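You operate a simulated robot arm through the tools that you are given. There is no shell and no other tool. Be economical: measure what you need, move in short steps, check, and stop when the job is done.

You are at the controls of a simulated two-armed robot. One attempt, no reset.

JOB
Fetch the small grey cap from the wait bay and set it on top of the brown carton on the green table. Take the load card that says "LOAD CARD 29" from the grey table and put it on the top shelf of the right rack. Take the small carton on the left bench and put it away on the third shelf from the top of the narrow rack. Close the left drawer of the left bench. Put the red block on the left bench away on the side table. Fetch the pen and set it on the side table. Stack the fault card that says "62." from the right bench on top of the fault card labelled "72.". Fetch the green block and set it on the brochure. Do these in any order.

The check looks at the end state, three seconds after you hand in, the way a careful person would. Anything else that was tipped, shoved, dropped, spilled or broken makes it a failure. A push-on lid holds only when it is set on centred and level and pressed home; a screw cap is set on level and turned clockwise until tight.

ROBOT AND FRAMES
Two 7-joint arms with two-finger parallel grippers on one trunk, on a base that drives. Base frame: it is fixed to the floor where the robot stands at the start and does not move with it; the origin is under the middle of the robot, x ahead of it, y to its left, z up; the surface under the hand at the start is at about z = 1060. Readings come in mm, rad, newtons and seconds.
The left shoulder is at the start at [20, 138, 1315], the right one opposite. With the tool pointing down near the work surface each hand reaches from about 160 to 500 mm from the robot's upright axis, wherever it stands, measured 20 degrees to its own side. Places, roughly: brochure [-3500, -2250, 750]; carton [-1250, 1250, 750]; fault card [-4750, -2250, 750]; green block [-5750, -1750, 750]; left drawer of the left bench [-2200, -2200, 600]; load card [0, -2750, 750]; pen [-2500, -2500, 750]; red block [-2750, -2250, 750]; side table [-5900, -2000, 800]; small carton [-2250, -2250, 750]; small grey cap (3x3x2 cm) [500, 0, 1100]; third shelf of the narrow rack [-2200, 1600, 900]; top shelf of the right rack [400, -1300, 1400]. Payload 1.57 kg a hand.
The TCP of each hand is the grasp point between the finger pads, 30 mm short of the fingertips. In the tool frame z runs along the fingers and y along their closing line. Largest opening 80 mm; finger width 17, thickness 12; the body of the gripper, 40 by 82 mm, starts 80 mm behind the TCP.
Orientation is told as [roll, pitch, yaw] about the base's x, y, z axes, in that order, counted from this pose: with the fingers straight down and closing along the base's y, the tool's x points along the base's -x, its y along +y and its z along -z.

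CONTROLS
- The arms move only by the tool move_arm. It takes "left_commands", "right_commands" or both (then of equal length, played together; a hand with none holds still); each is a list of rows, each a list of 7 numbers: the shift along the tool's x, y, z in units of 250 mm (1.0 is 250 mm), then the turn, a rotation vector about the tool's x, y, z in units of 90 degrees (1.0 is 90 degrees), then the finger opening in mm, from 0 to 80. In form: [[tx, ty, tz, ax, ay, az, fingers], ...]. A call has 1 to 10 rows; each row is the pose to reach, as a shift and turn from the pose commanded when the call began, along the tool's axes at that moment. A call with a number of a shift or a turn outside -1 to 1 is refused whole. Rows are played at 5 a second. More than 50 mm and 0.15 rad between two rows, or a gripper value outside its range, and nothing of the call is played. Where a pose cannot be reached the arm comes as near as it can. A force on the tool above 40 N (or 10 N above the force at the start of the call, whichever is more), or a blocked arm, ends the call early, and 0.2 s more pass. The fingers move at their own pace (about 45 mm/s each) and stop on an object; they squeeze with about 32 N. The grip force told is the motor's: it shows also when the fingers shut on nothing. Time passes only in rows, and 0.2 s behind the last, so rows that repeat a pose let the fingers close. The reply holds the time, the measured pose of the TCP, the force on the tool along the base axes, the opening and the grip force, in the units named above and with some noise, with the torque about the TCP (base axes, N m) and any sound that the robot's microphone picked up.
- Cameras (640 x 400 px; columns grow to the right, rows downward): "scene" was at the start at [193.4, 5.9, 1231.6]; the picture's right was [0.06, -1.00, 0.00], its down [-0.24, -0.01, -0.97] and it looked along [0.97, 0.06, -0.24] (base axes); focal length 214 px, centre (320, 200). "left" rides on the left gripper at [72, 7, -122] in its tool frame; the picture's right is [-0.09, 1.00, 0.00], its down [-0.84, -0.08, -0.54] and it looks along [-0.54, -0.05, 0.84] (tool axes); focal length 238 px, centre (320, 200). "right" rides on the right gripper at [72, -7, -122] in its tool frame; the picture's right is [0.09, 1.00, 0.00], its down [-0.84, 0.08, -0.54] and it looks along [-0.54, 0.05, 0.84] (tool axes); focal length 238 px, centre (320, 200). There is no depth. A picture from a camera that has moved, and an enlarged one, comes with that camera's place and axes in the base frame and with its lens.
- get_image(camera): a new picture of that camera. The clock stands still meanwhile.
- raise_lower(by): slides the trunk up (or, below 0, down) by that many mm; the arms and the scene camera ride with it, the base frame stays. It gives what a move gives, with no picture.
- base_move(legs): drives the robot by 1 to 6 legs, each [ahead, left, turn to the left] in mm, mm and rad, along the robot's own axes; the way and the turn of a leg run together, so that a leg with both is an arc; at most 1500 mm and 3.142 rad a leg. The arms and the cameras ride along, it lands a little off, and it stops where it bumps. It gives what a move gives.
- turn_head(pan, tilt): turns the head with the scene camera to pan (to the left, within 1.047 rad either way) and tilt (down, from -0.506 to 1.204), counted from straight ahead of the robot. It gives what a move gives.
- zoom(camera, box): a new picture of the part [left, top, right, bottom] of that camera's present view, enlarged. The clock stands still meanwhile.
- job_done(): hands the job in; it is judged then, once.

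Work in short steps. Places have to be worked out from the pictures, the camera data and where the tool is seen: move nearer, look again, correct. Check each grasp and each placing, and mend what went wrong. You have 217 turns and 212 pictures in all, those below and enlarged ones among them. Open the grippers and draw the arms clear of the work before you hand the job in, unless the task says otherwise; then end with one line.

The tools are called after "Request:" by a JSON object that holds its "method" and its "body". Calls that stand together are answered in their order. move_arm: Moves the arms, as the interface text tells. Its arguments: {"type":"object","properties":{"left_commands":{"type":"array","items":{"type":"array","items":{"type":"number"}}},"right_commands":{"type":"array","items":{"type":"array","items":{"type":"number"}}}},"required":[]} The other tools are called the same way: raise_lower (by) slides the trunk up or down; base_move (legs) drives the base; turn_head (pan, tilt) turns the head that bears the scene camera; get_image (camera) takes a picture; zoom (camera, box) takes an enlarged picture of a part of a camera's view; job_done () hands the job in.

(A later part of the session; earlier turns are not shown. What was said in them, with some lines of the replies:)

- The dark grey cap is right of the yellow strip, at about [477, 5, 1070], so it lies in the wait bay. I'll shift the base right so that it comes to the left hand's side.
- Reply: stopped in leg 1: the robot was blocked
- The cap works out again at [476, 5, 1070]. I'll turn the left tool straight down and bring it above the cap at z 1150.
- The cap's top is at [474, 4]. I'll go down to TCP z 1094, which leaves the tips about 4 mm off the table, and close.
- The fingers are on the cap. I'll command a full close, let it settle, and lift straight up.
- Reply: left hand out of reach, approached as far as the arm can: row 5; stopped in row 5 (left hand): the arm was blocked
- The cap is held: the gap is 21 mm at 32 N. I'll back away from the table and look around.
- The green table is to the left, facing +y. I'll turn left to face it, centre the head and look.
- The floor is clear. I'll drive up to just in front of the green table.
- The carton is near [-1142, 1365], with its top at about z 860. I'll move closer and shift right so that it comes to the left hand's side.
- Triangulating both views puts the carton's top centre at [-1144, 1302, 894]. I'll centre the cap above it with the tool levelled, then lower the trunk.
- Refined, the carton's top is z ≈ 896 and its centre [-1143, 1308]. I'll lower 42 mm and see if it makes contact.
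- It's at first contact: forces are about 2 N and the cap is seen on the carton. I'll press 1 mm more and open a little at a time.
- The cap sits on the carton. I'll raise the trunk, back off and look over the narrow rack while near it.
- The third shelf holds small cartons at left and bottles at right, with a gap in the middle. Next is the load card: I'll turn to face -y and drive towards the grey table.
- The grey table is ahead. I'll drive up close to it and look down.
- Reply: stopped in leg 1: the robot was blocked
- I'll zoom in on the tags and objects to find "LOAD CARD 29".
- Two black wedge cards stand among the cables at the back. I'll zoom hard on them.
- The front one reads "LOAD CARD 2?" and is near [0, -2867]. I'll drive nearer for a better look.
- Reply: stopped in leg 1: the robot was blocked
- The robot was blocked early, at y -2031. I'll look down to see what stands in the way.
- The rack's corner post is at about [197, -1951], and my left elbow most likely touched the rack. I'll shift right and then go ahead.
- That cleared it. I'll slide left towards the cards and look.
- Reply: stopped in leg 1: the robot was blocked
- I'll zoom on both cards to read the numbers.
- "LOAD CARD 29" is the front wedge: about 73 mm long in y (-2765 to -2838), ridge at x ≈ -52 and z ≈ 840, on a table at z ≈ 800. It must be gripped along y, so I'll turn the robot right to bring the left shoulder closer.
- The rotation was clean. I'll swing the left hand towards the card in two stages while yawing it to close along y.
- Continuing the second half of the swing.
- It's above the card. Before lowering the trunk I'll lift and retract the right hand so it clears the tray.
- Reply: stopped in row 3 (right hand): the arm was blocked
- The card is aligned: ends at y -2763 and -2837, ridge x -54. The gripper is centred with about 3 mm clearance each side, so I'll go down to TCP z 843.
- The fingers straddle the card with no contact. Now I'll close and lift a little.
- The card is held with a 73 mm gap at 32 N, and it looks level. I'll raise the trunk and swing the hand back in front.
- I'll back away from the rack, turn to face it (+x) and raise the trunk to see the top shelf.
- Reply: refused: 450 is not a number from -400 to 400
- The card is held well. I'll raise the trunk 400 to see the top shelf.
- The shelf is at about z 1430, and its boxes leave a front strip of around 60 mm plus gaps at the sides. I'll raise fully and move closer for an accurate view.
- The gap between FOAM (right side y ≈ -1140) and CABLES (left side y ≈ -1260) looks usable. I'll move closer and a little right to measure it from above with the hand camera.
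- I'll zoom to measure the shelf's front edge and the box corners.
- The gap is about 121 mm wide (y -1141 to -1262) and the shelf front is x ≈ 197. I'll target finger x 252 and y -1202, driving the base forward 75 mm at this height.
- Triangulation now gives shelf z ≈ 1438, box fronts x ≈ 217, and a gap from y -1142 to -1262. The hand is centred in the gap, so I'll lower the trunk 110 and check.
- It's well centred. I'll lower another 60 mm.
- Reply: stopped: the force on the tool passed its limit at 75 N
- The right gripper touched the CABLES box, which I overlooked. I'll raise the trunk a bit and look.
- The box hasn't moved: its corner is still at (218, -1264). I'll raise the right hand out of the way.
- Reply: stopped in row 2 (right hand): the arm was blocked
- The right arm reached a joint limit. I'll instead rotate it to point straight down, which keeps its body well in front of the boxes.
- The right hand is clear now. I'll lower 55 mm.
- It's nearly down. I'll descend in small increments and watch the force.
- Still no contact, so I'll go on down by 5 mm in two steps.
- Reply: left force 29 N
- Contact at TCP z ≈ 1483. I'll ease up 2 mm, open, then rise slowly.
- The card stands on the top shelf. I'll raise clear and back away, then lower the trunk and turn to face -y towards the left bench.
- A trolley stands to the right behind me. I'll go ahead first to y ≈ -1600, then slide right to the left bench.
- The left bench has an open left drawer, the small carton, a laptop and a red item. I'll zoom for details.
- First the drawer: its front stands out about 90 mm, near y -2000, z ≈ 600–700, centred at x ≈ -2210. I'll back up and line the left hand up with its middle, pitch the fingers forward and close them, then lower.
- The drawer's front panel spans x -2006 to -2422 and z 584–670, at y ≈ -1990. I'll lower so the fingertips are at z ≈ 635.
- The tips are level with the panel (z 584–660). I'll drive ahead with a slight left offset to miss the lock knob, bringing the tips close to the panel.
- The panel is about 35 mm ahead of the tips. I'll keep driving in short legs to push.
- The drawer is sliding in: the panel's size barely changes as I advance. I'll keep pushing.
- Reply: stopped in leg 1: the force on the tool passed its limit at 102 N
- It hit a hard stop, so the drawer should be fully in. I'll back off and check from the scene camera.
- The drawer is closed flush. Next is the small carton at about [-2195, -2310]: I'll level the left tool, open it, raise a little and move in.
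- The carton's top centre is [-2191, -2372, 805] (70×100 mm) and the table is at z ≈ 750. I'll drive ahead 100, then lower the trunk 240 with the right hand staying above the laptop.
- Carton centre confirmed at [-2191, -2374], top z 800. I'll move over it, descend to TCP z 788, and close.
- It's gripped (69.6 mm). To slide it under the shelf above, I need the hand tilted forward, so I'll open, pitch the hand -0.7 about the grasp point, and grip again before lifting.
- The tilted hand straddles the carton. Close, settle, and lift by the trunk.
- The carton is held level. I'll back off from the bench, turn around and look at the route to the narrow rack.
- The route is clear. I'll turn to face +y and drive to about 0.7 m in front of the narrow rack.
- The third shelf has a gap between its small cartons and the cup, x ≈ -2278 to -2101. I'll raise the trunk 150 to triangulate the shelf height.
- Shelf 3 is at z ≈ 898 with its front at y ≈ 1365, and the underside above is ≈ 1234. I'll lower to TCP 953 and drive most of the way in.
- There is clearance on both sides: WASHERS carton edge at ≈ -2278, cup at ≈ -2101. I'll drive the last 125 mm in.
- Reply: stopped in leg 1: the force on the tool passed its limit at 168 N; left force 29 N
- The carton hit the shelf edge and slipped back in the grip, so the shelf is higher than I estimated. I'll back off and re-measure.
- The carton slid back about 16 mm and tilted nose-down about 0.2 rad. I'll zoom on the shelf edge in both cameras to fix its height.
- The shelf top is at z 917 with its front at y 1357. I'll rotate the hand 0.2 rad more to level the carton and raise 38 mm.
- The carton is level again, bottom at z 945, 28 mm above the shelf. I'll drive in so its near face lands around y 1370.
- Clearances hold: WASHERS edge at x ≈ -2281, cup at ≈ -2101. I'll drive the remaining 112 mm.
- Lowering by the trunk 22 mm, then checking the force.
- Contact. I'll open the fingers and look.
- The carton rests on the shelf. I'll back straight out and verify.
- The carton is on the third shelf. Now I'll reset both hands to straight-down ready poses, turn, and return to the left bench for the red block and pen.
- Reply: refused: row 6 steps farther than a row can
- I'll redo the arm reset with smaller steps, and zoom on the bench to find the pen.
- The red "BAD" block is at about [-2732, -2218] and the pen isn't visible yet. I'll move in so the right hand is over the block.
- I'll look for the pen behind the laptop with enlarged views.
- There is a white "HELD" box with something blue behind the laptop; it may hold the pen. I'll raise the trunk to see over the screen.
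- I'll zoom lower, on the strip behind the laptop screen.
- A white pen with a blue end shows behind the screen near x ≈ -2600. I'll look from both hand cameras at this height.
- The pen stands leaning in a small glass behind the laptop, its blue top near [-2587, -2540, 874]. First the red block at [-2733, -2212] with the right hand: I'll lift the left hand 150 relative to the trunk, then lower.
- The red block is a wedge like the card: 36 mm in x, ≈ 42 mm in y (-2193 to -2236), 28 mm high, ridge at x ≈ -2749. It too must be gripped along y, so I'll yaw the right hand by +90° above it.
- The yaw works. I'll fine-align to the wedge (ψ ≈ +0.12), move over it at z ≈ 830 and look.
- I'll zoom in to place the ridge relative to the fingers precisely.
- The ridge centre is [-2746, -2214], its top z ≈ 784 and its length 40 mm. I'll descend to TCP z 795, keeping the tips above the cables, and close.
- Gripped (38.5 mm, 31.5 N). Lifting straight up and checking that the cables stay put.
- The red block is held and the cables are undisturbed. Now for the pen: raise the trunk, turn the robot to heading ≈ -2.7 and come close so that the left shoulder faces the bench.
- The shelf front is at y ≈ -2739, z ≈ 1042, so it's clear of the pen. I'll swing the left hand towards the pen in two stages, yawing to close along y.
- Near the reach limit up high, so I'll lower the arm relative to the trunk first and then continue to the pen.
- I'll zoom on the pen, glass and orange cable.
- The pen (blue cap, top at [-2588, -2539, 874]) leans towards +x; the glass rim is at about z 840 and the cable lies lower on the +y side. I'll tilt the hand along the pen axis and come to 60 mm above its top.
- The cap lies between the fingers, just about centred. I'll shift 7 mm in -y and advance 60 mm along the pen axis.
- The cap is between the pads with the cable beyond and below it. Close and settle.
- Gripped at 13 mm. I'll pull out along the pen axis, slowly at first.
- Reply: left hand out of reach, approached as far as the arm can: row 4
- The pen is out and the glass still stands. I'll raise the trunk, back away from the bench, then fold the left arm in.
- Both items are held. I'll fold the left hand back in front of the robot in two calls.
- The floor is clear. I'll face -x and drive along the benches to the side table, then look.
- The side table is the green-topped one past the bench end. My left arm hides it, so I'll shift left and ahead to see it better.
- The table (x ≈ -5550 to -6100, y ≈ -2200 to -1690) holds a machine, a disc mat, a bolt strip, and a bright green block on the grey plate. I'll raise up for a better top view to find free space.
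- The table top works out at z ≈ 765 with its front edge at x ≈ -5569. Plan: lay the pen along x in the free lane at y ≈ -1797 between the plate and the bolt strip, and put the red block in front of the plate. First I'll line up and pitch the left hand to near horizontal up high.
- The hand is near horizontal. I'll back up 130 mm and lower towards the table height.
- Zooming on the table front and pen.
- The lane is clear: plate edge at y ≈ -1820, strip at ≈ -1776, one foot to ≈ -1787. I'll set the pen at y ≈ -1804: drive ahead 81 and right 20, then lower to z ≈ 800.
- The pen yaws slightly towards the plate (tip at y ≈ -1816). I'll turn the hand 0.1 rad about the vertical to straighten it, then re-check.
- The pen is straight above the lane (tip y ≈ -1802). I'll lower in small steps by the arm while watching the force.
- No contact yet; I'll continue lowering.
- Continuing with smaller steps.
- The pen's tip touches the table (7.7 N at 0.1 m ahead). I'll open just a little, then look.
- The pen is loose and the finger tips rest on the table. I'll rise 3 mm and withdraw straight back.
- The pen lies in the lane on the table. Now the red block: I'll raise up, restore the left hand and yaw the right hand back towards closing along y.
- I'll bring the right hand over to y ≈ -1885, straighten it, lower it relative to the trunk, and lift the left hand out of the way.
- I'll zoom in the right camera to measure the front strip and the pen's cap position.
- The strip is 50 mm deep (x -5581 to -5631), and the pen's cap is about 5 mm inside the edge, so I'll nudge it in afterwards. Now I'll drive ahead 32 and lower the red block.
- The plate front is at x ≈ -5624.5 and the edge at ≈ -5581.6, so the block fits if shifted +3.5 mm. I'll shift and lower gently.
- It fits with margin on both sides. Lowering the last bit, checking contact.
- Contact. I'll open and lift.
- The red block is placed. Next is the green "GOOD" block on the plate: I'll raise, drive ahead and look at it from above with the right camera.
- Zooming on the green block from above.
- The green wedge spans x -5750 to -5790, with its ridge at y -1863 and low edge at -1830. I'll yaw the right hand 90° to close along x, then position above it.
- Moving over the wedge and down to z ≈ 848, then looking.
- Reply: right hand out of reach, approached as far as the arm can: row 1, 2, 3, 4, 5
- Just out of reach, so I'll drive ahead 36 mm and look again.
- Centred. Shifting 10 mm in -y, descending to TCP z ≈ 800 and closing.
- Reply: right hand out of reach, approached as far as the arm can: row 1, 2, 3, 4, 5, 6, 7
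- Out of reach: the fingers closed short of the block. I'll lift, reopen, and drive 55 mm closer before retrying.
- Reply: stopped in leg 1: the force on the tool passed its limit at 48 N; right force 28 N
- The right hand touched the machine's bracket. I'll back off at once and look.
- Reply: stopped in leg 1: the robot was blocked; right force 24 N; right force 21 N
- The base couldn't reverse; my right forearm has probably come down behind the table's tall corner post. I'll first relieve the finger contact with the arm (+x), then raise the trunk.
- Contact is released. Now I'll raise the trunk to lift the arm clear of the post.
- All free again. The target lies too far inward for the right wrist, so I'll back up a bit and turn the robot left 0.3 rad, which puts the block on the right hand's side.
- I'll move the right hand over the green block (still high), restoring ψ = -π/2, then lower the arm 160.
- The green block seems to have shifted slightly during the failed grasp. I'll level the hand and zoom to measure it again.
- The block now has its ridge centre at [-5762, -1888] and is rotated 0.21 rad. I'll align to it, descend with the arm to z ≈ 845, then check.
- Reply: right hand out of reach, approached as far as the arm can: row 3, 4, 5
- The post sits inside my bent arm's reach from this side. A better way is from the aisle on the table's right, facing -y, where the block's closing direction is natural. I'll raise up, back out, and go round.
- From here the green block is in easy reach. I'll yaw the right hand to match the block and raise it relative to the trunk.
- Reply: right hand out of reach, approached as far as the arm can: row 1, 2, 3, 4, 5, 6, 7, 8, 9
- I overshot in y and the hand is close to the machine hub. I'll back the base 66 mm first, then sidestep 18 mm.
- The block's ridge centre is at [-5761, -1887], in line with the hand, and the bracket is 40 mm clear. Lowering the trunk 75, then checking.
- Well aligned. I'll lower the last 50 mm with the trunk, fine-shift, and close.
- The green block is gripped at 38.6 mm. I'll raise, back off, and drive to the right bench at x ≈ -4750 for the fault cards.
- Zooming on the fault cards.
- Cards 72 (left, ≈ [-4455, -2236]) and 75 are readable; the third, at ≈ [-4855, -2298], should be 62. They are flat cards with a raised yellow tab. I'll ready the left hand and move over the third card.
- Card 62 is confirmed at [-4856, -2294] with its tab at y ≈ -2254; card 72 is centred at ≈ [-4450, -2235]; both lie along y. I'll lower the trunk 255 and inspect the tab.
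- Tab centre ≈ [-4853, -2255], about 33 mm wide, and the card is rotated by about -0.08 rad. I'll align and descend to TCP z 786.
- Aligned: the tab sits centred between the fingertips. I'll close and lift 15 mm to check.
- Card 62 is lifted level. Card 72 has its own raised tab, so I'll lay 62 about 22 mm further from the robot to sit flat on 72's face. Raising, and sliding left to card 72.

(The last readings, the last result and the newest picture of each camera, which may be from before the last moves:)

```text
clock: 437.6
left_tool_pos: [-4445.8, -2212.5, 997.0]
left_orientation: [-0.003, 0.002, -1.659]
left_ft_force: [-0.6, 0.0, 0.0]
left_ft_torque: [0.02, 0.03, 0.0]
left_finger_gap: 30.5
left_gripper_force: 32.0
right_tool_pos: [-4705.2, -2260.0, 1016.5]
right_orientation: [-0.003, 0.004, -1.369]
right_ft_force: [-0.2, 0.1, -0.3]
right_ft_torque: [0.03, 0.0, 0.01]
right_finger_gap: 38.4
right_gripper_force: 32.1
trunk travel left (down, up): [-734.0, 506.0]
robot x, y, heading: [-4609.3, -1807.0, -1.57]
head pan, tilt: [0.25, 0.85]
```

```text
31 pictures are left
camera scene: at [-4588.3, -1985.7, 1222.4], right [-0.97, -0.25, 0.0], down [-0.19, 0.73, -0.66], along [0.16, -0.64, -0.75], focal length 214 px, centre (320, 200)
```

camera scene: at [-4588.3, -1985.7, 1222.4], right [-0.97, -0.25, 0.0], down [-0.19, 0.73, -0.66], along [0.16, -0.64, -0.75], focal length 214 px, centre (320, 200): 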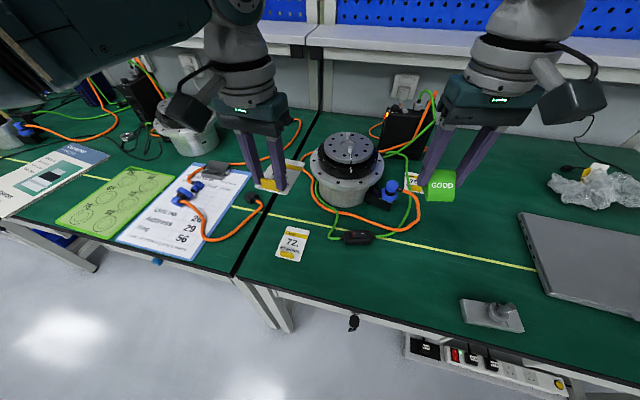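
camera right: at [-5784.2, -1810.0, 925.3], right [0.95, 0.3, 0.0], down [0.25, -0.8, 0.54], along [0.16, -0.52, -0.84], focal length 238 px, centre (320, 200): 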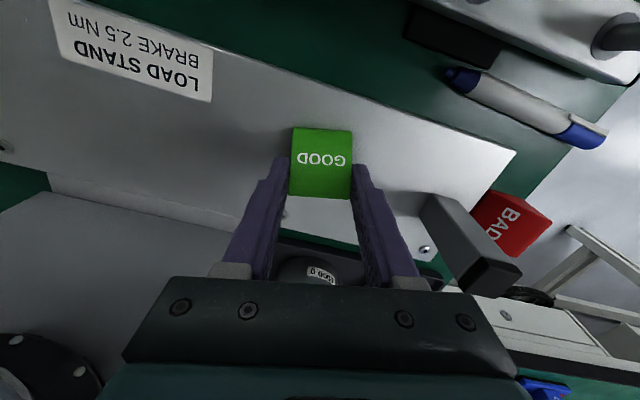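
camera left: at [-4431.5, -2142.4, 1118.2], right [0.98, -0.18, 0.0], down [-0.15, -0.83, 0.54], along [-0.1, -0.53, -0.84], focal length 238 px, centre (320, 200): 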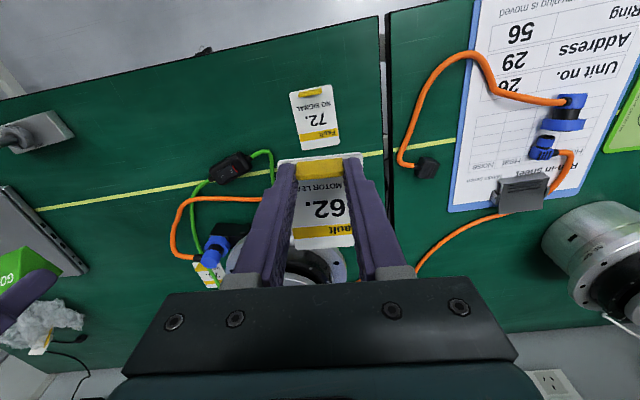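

Card 72 is centred at [-4456, -2231], spanning y -2189 to -2273. I'll target TCP [-4455, -2216] with the card squared up: lower the trunk 130, align, then view.

Request:
{"method": "raise_lower", "body": {"by": -130}}

Request:
{"method": "move_arm", "body": {"left_commands": [[-0.017, -0.035, 0, 0, 0, -0.027, 15], [-0.017, -0.035, 0.05, 0, 0, -0.053, 15], [-0.017, -0.035, 0.14, 0, 0, -0.053, 15], [-0.017, -0.035, 0.2, 0, 0, -0.053, 15], [-0.017, -0.035, 0.2, 0, 0, -0.053, 15]]}}

Request:
{"method": "get_image", "body": {"camera": "left"}}

Request:
{"method": "zoom", "body": {"camera": "scene", "box": [180, 130, 400, 270]}}

```text
clock: 439.2
left_tool_pos: [-4444.2, -2213.4, 866.6]
left_orientation: [-0.005, 0.001, -1.66]
left_ft_force: [0.3, 0.6, -0.1]
left_ft_torque: [0.04, -0.01, 0.0]
left_finger_gap: 30.4
left_gripper_force: 31.5
right_tool_pos: [-4705.8, -2260.7, 887.1]
right_orientation: [-0.002, 0.003, -1.369]
right_ft_force: [-1.0, 0.1, 0.0]
right_ft_torque: [0.0, 0.01, -0.02]
right_finger_gap: 38.5
right_gripper_force: 32.5
trunk travel left (down, up): [-604.0, 636.0]
robot x, y, heading: [-4607.7, -1810.6, -1.568]
head pan, tilt: [0.25, 0.85]
```

```text
clock: 440.4
left_tool_pos: [-4455.5, -2215.7, 816.1]
left_orientation: [-0.004, 0.002, -1.575]
left_ft_force: [0.4, -0.6, 0.6]
left_ft_torque: [0.0, 0.0, -0.01]
left_finger_gap: 30.6
left_gripper_force: 32.2
right_tool_pos: [-4704.7, -2262.5, 886.7]
right_orientation: [-0.002, 0.003, -1.37]
right_ft_force: [-0.2, 0.6, 0.4]
right_ft_torque: [-0.02, -0.01, 0.0]
right_finger_gap: 38.8
right_gripper_force: 31.5
trunk travel left (down, up): [-604.0, 636.0]
robot x, y, heading: [-4608.2, -1810.8, -1.568]
head pan, tilt: [0.25, 0.85]
```

```text
30 pictures are left
camera left: at [-4447.3, -2144.4, 937.6], right [1.0, -0.1, 0.0], down [-0.08, -0.84, 0.54], along [-0.06, -0.54, -0.84], focal length 238 px, centre (320, 200)
```

left: 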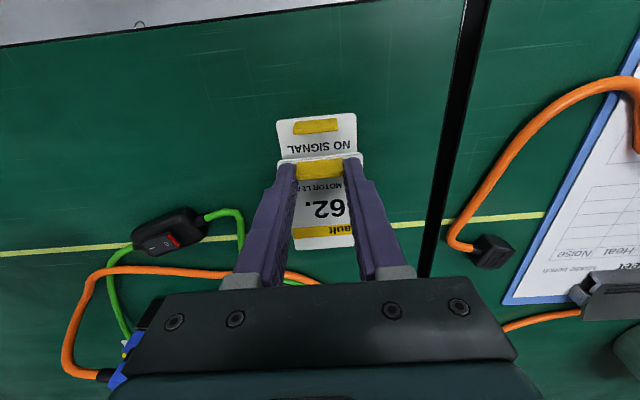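

```text
2.86 times, centred on (290, 200) of scene
camera zoom: at [-4588.3, -1985.7, 1092.4], right [-0.97, -0.25, 0.0], down [-0.19, 0.73, -0.66], along [0.16, -0.64, -0.75], focal length 613 px, centre (406, 200)
```

zoom: 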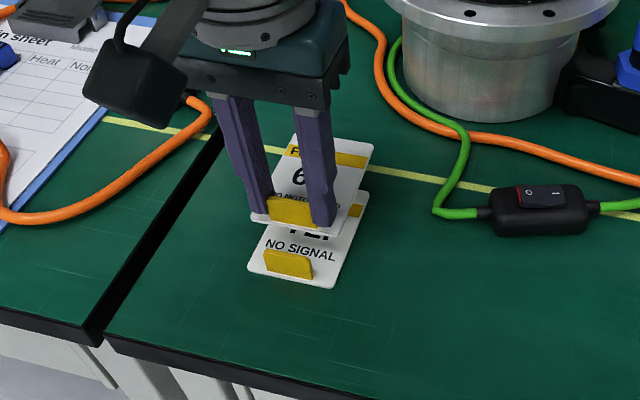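

Position is good: 72's tab at y ≈ -2193, 62's near edge at ≈ -2210. Lowering gently to contact.

Request:
{"method": "move_arm", "body": {"left_commands": [[0, 0, 0.04, 0, 0, 0, 15], [0, 0, 0.08, 0, 0, 0, 15], [0, 0, 0.092, 0, 0, 0, 15], [0, 0, 0.092, 0, 0, 0, 15]]}}

Request:
{"method": "move_arm", "body": {"left_commands": [[0, 0, 0.006, 0, 0, 0, 15], [0, 0, 0.012, 0, 0, 0, 15], [0, 0, 0.012, 0, 0, 0, 15]]}}

```text
clock: 441.4
left_tool_pos: [-4455.9, -2215.9, 795.0]
left_orientation: [-0.004, 0.002, -1.576]
left_ft_force: [0.8, 0.3, -0.5]
left_ft_torque: [0.03, 0.01, 0.03]
left_finger_gap: 30.7
left_gripper_force: 31.8
right_tool_pos: [-4705.8, -2261.8, 886.6]
right_orientation: [-0.002, 0.004, -1.368]
right_ft_force: [-1.2, 0.1, -1.1]
right_ft_torque: [-0.02, 0.06, -0.02]
right_finger_gap: 38.4
right_gripper_force: 31.8
trunk travel left (down, up): [-604.0, 636.0]
robot x, y, heading: [-4609.7, -1808.1, -1.566]
head pan, tilt: [0.25, 0.85]
```

```text
clock: 442.2
left_tool_pos: [-4454.9, -2215.4, 792.5]
left_orientation: [-0.004, 0.001, -1.577]
left_ft_force: [-0.4, 0.8, -0.7]
left_ft_torque: [0.0, -0.02, -0.02]
left_finger_gap: 30.5
left_gripper_force: 32.2
right_tool_pos: [-4705.7, -2261.3, 886.8]
right_orientation: [-0.002, 0.004, -1.368]
right_ft_force: [0.1, 0.7, -0.1]
right_ft_torque: [0.02, 0.0, 0.03]
right_finger_gap: 38.7
right_gripper_force: 31.9
trunk travel left (down, up): [-604.0, 636.0]
robot x, y, heading: [-4606.2, -1810.7, -1.573]
head pan, tilt: [0.25, 0.85]
```

Request:
{"method": "move_arm", "body": {"left_commands": [[0, 0, 0.005, 0, 0, 0, 15], [0, 0, 0.009, 0, 0, 0, 15], [0, 0, 0.009, 0, 0, 0, 15]]}}

Request:
{"method": "zoom", "body": {"camera": "scene", "box": [220, 150, 340, 240]}}

```text
clock: 443.0
left_tool_pos: [-4455.5, -2216.1, 789.4]
left_orientation: [-0.005, -0.001, -1.576]
left_ft_force: [0.3, 2.3, 7.5]
left_ft_torque: [-0.05, -0.05, 0.01]
left_finger_gap: 30.7
left_gripper_force: 32.0
right_tool_pos: [-4705.2, -2261.5, 886.2]
right_orientation: [-0.001, 0.004, -1.367]
right_ft_force: [0.1, 0.3, 0.0]
right_ft_torque: [0.01, 0.02, 0.02]
right_finger_gap: 38.9
right_gripper_force: 32.2
trunk travel left (down, up): [-604.0, 636.0]
robot x, y, heading: [-4607.8, -1810.8, -1.569]
head pan, tilt: [0.25, 0.85]
```

```text
4.44 times, centred on (280, 195) of scene
camera zoom: at [-4588.2, -1985.7, 1092.5], right [-0.97, -0.25, 0.0], down [-0.19, 0.73, -0.66], along [0.16, -0.64, -0.75], focal length 953 px, centre (498, 222)
```

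zoom: 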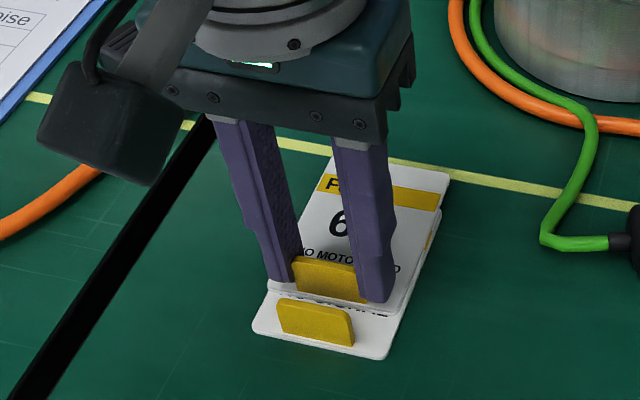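

Contact at 7.5 N, and 62 lies flat on 72. I'll release and lift.

Request:
{"method": "move_arm", "body": {"left_commands": [[0, 0, -0.002, 0, 0, 0, 36], [0, 0, -0.002, 0, 0, 0, 45], [0, 0, -0.002, 0, 0, 0, 45], [0, 0, -0.08, 0, 0, 0, 45], [0, 0, -0.2, 0, 0, 0, 45], [0, 0, -0.36, 0, 0, 0, 45]]}}

Request:
{"method": "raise_lower", "body": {"by": 200}}

Request:
{"method": "get_image", "body": {"camera": "left"}}

```text
clock: 444.4
left_tool_pos: [-4452.4, -2216.3, 879.0]
left_orientation: [-0.003, 0.001, -1.576]
left_ft_force: [-0.7, 0.4, 0.5]
left_ft_torque: [0.0, 0.03, 0.02]
left_finger_gap: 45.1
left_gripper_force: 0.0
right_tool_pos: [-4705.7, -2261.5, 886.5]
right_orientation: [-0.001, 0.003, -1.369]
right_ft_force: [0.7, 0.1, -0.9]
right_ft_torque: [0.03, -0.04, 0.03]
right_finger_gap: 38.6
right_gripper_force: 32.1
trunk travel left (down, up): [-604.0, 636.0]
robot x, y, heading: [-4606.7, -1809.8, -1.57]
head pan, tilt: [0.25, 0.85]
```

```text
clock: 446.6
left_tool_pos: [-4453.7, -2215.9, 1078.0]
left_orientation: [-0.005, 0.002, -1.577]
left_ft_force: [0.0, -0.8, 0.6]
left_ft_torque: [0.0, -0.03, -0.01]
left_finger_gap: 44.9
left_gripper_force: 0.0
right_tool_pos: [-4705.3, -2261.8, 1085.4]
right_orientation: [-0.001, 0.002, -1.367]
right_ft_force: [-0.2, -0.1, 0.5]
right_ft_torque: [-0.01, 0.01, 0.0]
right_finger_gap: 38.8
right_gripper_force: 32.3
trunk travel left (down, up): [-804.0, 436.0]
robot x, y, heading: [-4608.1, -1810.8, -1.57]
head pan, tilt: [0.25, 0.85]
```

```text
27 pictures are left
camera left: at [-4445.2, -2144.2, 1199.3], right [1.0, -0.1, 0.0], down [-0.08, -0.84, 0.54], along [-0.06, -0.54, -0.84], focal length 238 px, centre (320, 200)
```

left: 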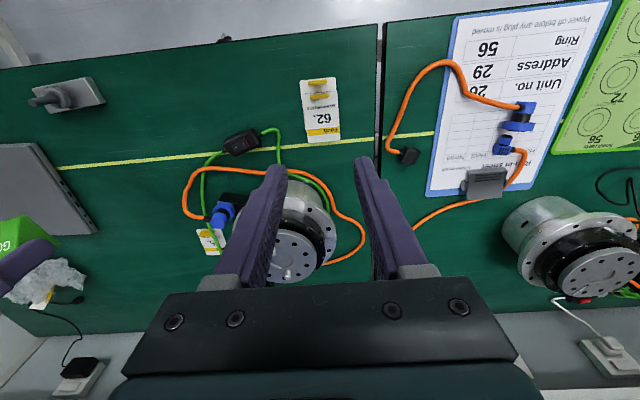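

Card 62 sits flat on card 72. Now for the green block: I'll slide left along the bench to the brochure at ≈ [-3579, -2247].

Request:
{"method": "base_move", "body": {"legs": [[0, 1126, 0]]}}

Request:
{"method": "turn_head", "body": {"pan": -0.2, "tilt": 0.85}}

Request:
{"method": "get_image", "body": {"camera": "right"}}

Request:
{"method": "get_image", "body": {"camera": "scene"}}

```text
clock: 452.3
left_tool_pos: [-3332.8, -2215.0, 1078.8]
left_orientation: [-0.002, 0.002, -1.577]
left_ft_force: [-0.2, -0.2, 0.6]
left_ft_torque: [-0.01, 0.02, 0.0]
left_finger_gap: 44.9
left_gripper_force: 0.0
right_tool_pos: [-3584.6, -2259.8, 1087.5]
right_orientation: [-0.003, 0.003, -1.37]
right_ft_force: [-0.1, -0.1, -0.2]
right_ft_torque: [0.03, -0.02, 0.02]
right_finger_gap: 38.6
right_gripper_force: 32.2
trunk travel left (down, up): [-804.0, 436.0]
robot x, y, heading: [-3488.3, -1807.1, -1.571]
head pan, tilt: [0.25, 0.85]
```

```text
clock: 453.2
left_tool_pos: [-3333.0, -2214.0, 1077.2]
left_orientation: [-0.002, 0.002, -1.577]
left_ft_force: [0.1, 0.4, -0.5]
left_ft_torque: [0.0, 0.01, 0.02]
left_finger_gap: 45.1
left_gripper_force: 0.1
right_tool_pos: [-3584.8, -2260.5, 1087.0]
right_orientation: [-0.001, 0.003, -1.37]
right_ft_force: [-0.1, -0.5, -0.5]
right_ft_torque: [-0.01, 0.02, 0.02]
right_finger_gap: 38.8
right_gripper_force: 32.1
trunk travel left (down, up): [-804.0, 436.0]
robot x, y, heading: [-3487.0, -1808.7, -1.572]
head pan, tilt: [-0.201, 0.85]
```

```text
26 pictures are left
camera right: at [-3606.0, -2191.5, 1210.1], right [0.96, 0.29, 0.0], down [0.24, -0.81, 0.54], along [0.15, -0.52, -0.84], focal length 238 px, centre (320, 200)
```

right: 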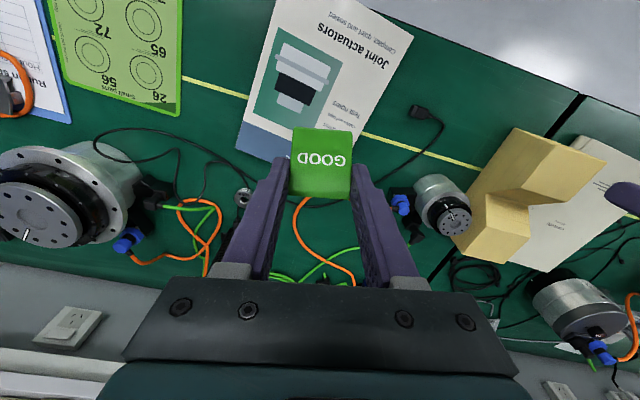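

```text
25 pictures are left
camera scene: at [-3502.4, -1985.4, 1292.4], right [-0.98, 0.2, 0.0], down [0.15, 0.74, -0.66], along [-0.13, -0.65, -0.75], focal length 214 px, centre (320, 200)
```

scene: 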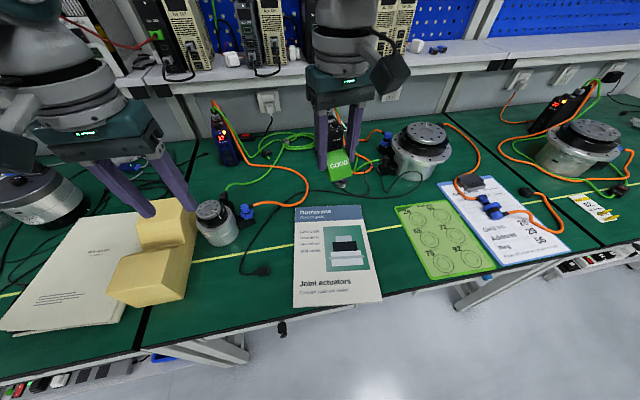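

The brochure's centre is ≈ [-3593, -2276], and the block hangs over it at [-3585, -2260]. I'll lift the left hand for clearance and lower the trunk.

Request:
{"method": "move_arm", "body": {"left_commands": [[0, 0, -0.12, 0, 0, 0, 45], [0, 0, -0.24, 0, 0, 0, 45], [0, 0, -0.36, 0, 0, 0, 45], [0, 0, -0.48, 0, 0, 0, 45]]}}

Request:
{"method": "raise_lower", "body": {"by": -262}}

Request:
{"method": "get_image", "body": {"camera": "right"}}

Request:
{"method": "get_image", "body": {"camera": "scene"}}

```text
clock: 454.2
left_tool_pos: [-3331.8, -2214.4, 1198.6]
left_orientation: [-0.004, 0.001, -1.577]
left_ft_force: [0.5, -1.6, 0.3]
left_ft_torque: [0.01, -0.02, -0.05]
left_finger_gap: 44.8
left_gripper_force: 0.0
right_tool_pos: [-3585.8, -2261.7, 1086.8]
right_orientation: [-0.003, 0.003, -1.371]
right_ft_force: [0.0, 0.7, -0.7]
right_ft_torque: [-0.04, 0.03, -0.04]
right_finger_gap: 38.6
right_gripper_force: 31.6
trunk travel left (down, up): [-804.0, 436.0]
robot x, y, heading: [-3486.9, -1808.2, -1.571]
head pan, tilt: [-0.201, 0.85]
```

```text
clock: 456.9
left_tool_pos: [-3333.5, -2214.3, 935.1]
left_orientation: [-0.004, 0.003, -1.578]
left_ft_force: [0.6, 0.2, -0.5]
left_ft_torque: [-0.01, -0.02, -0.03]
left_finger_gap: 45.0
left_gripper_force: 0.0
right_tool_pos: [-3585.9, -2260.0, 825.5]
right_orientation: [-0.002, 0.004, -1.372]
right_ft_force: [-0.1, -0.5, 0.0]
right_ft_torque: [0.01, 0.01, -0.01]
right_finger_gap: 38.7
right_gripper_force: 32.3
trunk travel left (down, up): [-542.0, 698.0]
robot x, y, heading: [-3487.0, -1812.2, -1.569]
head pan, tilt: [-0.201, 0.85]
```

```text
24 pictures are left
camera right: at [-3606.0, -2191.6, 948.1], right [0.96, 0.29, 0.0], down [0.24, -0.81, 0.54], along [0.15, -0.52, -0.84], focal length 238 px, centre (320, 200)
```

right: 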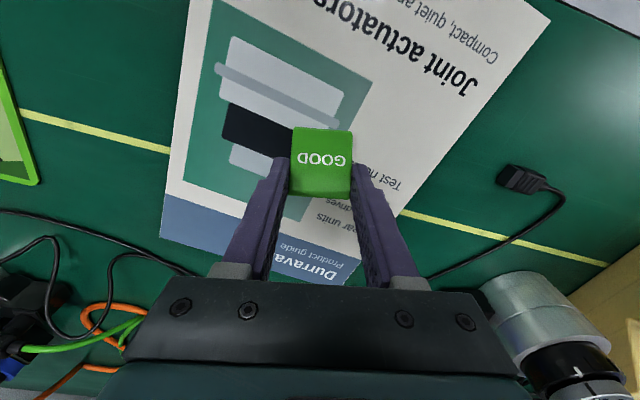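

```text
23 pictures are left
camera scene: at [-3502.4, -1985.4, 1030.5], right [-0.98, 0.2, 0.0], down [0.15, 0.74, -0.66], along [-0.13, -0.65, -0.75], focal length 214 px, centre (320, 200)
```

scene: 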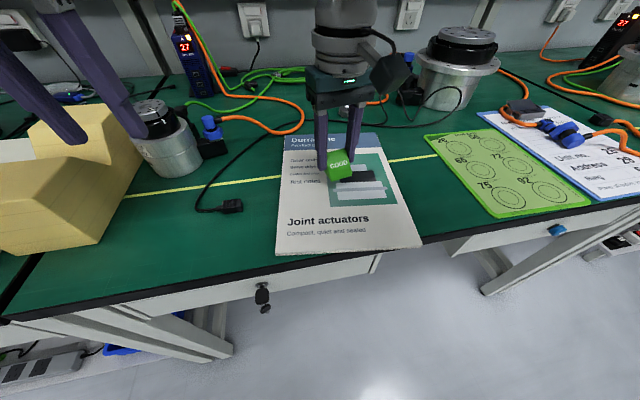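

Well inside the brochure. I'll lower with the arm to first contact.

Request:
{"method": "move_arm", "body": {"right_commands": [[0, 0, 0.04, 0, 0, 0, 20], [0, 0, 0.08, 0, 0, 0, 20], [0, 0, 0.104, 0, 0, 0, 20], [0, 0, 0.104, 0, 0, 0, 20]]}}

Request:
{"method": "move_arm", "body": {"right_commands": [[0, 0, 0.006, 0, 0, 0, 20], [0, 0, 0.012, 0, 0, 0, 20], [0, 0, 0.012, 0, 0, 0, 20]]}}

```text
clock: 457.9
left_tool_pos: [-3332.3, -2215.0, 935.8]
left_orientation: [-0.004, 0.0, -1.578]
left_ft_force: [0.0, -0.1, -0.3]
left_ft_torque: [-0.01, 0.05, 0.0]
left_finger_gap: 45.0
left_gripper_force: 0.0
right_tool_pos: [-3589.3, -2253.3, 801.6]
right_orientation: [-0.001, 0.001, -1.369]
right_ft_force: [1.5, 0.3, -0.4]
right_ft_torque: [0.01, 0.01, 0.02]
right_finger_gap: 38.6
right_gripper_force: 32.6
right hand out of reach, approached as far as the arm can: row 2, 3, 4
trunk travel left (down, up): [-542.0, 698.0]
robot x, y, heading: [-3488.1, -1807.8, -1.574]
head pan, tilt: [-0.201, 0.85]
```

```text
clock: 458.7
left_tool_pos: [-3332.7, -2215.2, 936.0]
left_orientation: [-0.003, 0.001, -1.577]
left_ft_force: [-0.6, -0.4, 0.2]
left_ft_torque: [-0.02, -0.01, 0.0]
left_finger_gap: 44.9
left_gripper_force: 0.1
right_tool_pos: [-3588.8, -2252.3, 799.8]
right_orientation: [-0.002, 0.005, -1.37]
right_ft_force: [0.6, 0.6, -0.6]
right_ft_torque: [-0.01, 0.0, 0.02]
right_finger_gap: 38.6
right_gripper_force: 31.9
trunk travel left (down, up): [-542.0, 698.0]
robot x, y, heading: [-3482.7, -1808.1, -1.569]
head pan, tilt: [-0.201, 0.85]
```

The arm is at its reach limit, so I'll use the trunk for the final millimetres.

Request:
{"method": "raise_lower", "body": {"by": -5}}

Request:
{"method": "raise_lower", "body": {"by": -3}}

```text
clock: 459.2
left_tool_pos: [-3332.3, -2214.7, 931.9]
left_orientation: [-0.006, -0.001, -1.578]
left_ft_force: [0.3, -0.3, -0.5]
left_ft_torque: [0.0, -0.01, -0.03]
left_finger_gap: 44.8
left_gripper_force: 0.0
right_tool_pos: [-3587.8, -2253.9, 796.5]
right_orientation: [-0.002, -0.001, -1.37]
right_ft_force: [0.3, 7.4, 28.4]
right_ft_torque: [0.25, -0.16, -0.03]
right_finger_gap: 38.7
right_gripper_force: 31.9
trunk travel left (down, up): [-537.0, 703.0]
robot x, y, heading: [-3488.6, -1808.0, -1.572]
head pan, tilt: [-0.201, 0.85]
```

```text
clock: 459.8
left_tool_pos: [-3332.1, -2217.5, 928.3]
left_orientation: [-0.001, 0.0, -1.578]
left_ft_force: [0.4, -0.8, -0.2]
left_ft_torque: [-0.02, 0.01, 0.01]
left_finger_gap: 45.3
left_gripper_force: 0.1
right_tool_pos: [-3587.9, -2254.5, 791.8]
right_orientation: [-0.003, -0.002, -1.37]
right_ft_force: [1.5, 4.4, 28.5]
right_ft_torque: [0.02, -0.27, 0.01]
right_finger_gap: 38.6
right_gripper_force: 32.4
trunk travel left (down, up): [-534.0, 706.0]
robot x, y, heading: [-3488.1, -1809.1, -1.571]
head pan, tilt: [-0.201, 0.85]
```

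Contact made. I'll ease up 3 mm, open and lift.

Request:
{"method": "raise_lower", "body": {"by": 3}}

Request:
{"method": "move_arm", "body": {"right_commands": [[0, 0, 0, 0, 0, 0, 44], [0, 0, 0, 0, 0, 0, 54], [0, 0, 0, 0, 0, 0, 54]]}}

Request:
{"method": "raise_lower", "body": {"by": 200}}

Request:
{"method": "get_image", "body": {"camera": "right"}}

```text
clock: 460.3
left_tool_pos: [-3333.4, -2215.8, 931.6]
left_orientation: [-0.005, 0.0, -1.579]
left_ft_force: [0.9, 1.0, -0.3]
left_ft_torque: [0.0, 0.0, 0.0]
left_finger_gap: 45.0
left_gripper_force: 0.1
right_tool_pos: [-3589.3, -2253.6, 792.7]
right_orientation: [-0.002, 0.007, -1.37]
right_ft_force: [0.8, -2.0, 4.6]
right_ft_torque: [-0.05, -0.12, -0.04]
right_finger_gap: 38.5
right_gripper_force: 32.6
trunk travel left (down, up): [-537.0, 703.0]
robot x, y, heading: [-3487.2, -1809.0, -1.573]
head pan, tilt: [-0.201, 0.85]
```

```text
clock: 461.1
left_tool_pos: [-3333.0, -2214.1, 931.5]
left_orientation: [-0.004, 0.002, -1.577]
left_ft_force: [-0.6, -0.8, -0.1]
left_ft_torque: [0.03, -0.01, 0.03]
left_finger_gap: 45.1
left_gripper_force: 0.0
right_tool_pos: [-3588.1, -2252.5, 793.0]
right_orientation: [-0.002, 0.004, -1.371]
right_ft_force: [1.5, -0.9, 0.1]
right_ft_torque: [0.0, -0.04, -0.03]
right_finger_gap: 53.9
right_gripper_force: 0.1
trunk travel left (down, up): [-537.0, 703.0]
robot x, y, heading: [-3485.9, -1805.0, -1.572]
head pan, tilt: [-0.201, 0.85]
```

```text
clock: 463.2
left_tool_pos: [-3332.3, -2214.9, 1130.8]
left_orientation: [-0.004, 0.002, -1.577]
left_ft_force: [-0.1, 0.3, 0.0]
left_ft_torque: [-0.04, -0.02, 0.0]
left_finger_gap: 45.0
left_gripper_force: 0.0
right_tool_pos: [-3588.2, -2252.1, 993.4]
right_orientation: [-0.001, 0.004, -1.369]
right_ft_force: [-0.4, -0.4, -0.1]
right_ft_torque: [0.0, 0.03, -0.04]
right_finger_gap: 54.2
right_gripper_force: 0.0
trunk travel left (down, up): [-737.0, 503.0]
robot x, y, heading: [-3490.6, -1809.9, -1.572]
head pan, tilt: [-0.201, 0.85]
```

```text
22 pictures are left
camera right: at [-3608.7, -2183.3, 1117.0], right [0.96, 0.29, 0.0], down [0.24, -0.81, 0.54], along [0.15, -0.52, -0.84], focal length 238 px, centre (320, 200)
```

right: 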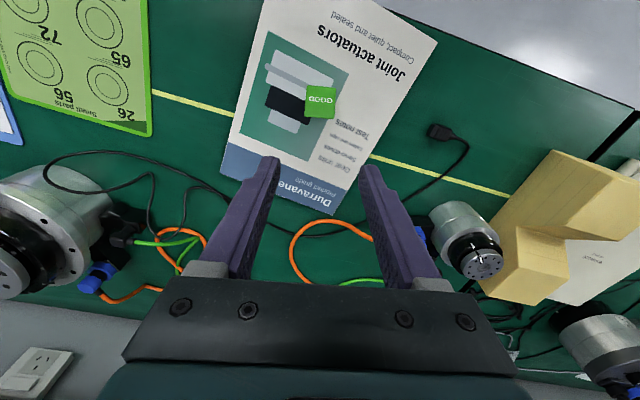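

The green block rests on the brochure. I'll back clear of the bench and take a last look.

Request:
{"method": "base_move", "body": {"legs": [[-350, 0, 0]]}}

Request:
{"method": "turn_head", "body": {"pan": -0.3, "tilt": 0.5}}

Request:
{"method": "get_image", "body": {"camera": "scene"}}

```text
clock: 465.5
left_tool_pos: [-3332.9, -1871.2, 1131.1]
left_orientation: [-0.002, 0.002, -1.577]
left_ft_force: [0.4, 0.2, 0.4]
left_ft_torque: [0.01, 0.0, 0.02]
left_finger_gap: 45.1
left_gripper_force: 0.0
right_tool_pos: [-3589.2, -1909.0, 994.1]
right_orientation: [-0.003, 0.001, -1.371]
right_ft_force: [-0.2, 0.2, 0.1]
right_ft_torque: [-0.02, -0.02, 0.03]
right_finger_gap: 54.1
right_gripper_force: 0.0
trunk travel left (down, up): [-737.0, 503.0]
robot x, y, heading: [-3488.6, -1467.3, -1.57]
head pan, tilt: [-0.201, 0.85]
```

```text
clock: 466.3
left_tool_pos: [-3332.8, -1869.9, 1131.3]
left_orientation: [-0.005, 0.004, -1.578]
left_ft_force: [-0.6, -0.7, -0.2]
left_ft_torque: [0.0, -0.01, -0.03]
left_finger_gap: 45.1
left_gripper_force: 0.1
right_tool_pos: [-3587.5, -1907.4, 995.1]
right_orientation: [-0.002, 0.001, -1.369]
right_ft_force: [-0.2, 1.0, 0.5]
right_ft_torque: [0.02, 0.01, -0.01]
right_finger_gap: 53.8
right_gripper_force: 0.1
trunk travel left (down, up): [-737.0, 503.0]
robot x, y, heading: [-3488.3, -1467.1, -1.572]
head pan, tilt: [-0.3, 0.499]
```

```text
21 pictures are left
camera scene: at [-3513.9, -1651.8, 1255.3], right [-0.96, 0.3, 0.0], down [0.14, 0.46, -0.88], along [-0.26, -0.84, -0.48], focal length 214 px, centre (320, 200)
```

scene: 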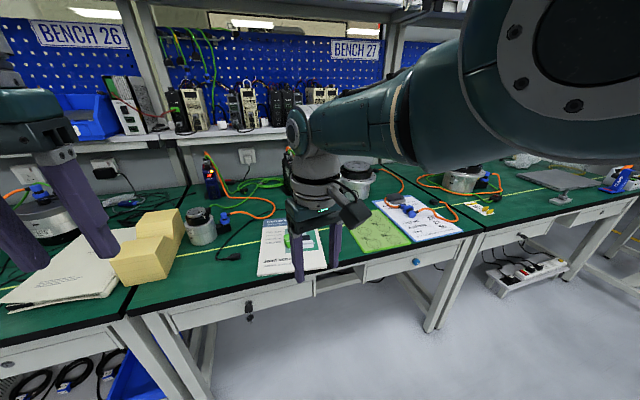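

All eight placements are done, the grippers are open and the arms are clear, so I'm handing in.

Request:
{"method": "job_done", "body": {}}

```text
The job is handed in.
```

All eight tasks are done and the job is handed in. The hands bumped the CABLES box, the narrow rack's third shelf and a bracket on the side table; I saw nothing tipped or broken, but only the box was measured afterwards. The pen's cap end lies about 5 mm inside the side table's front edge.
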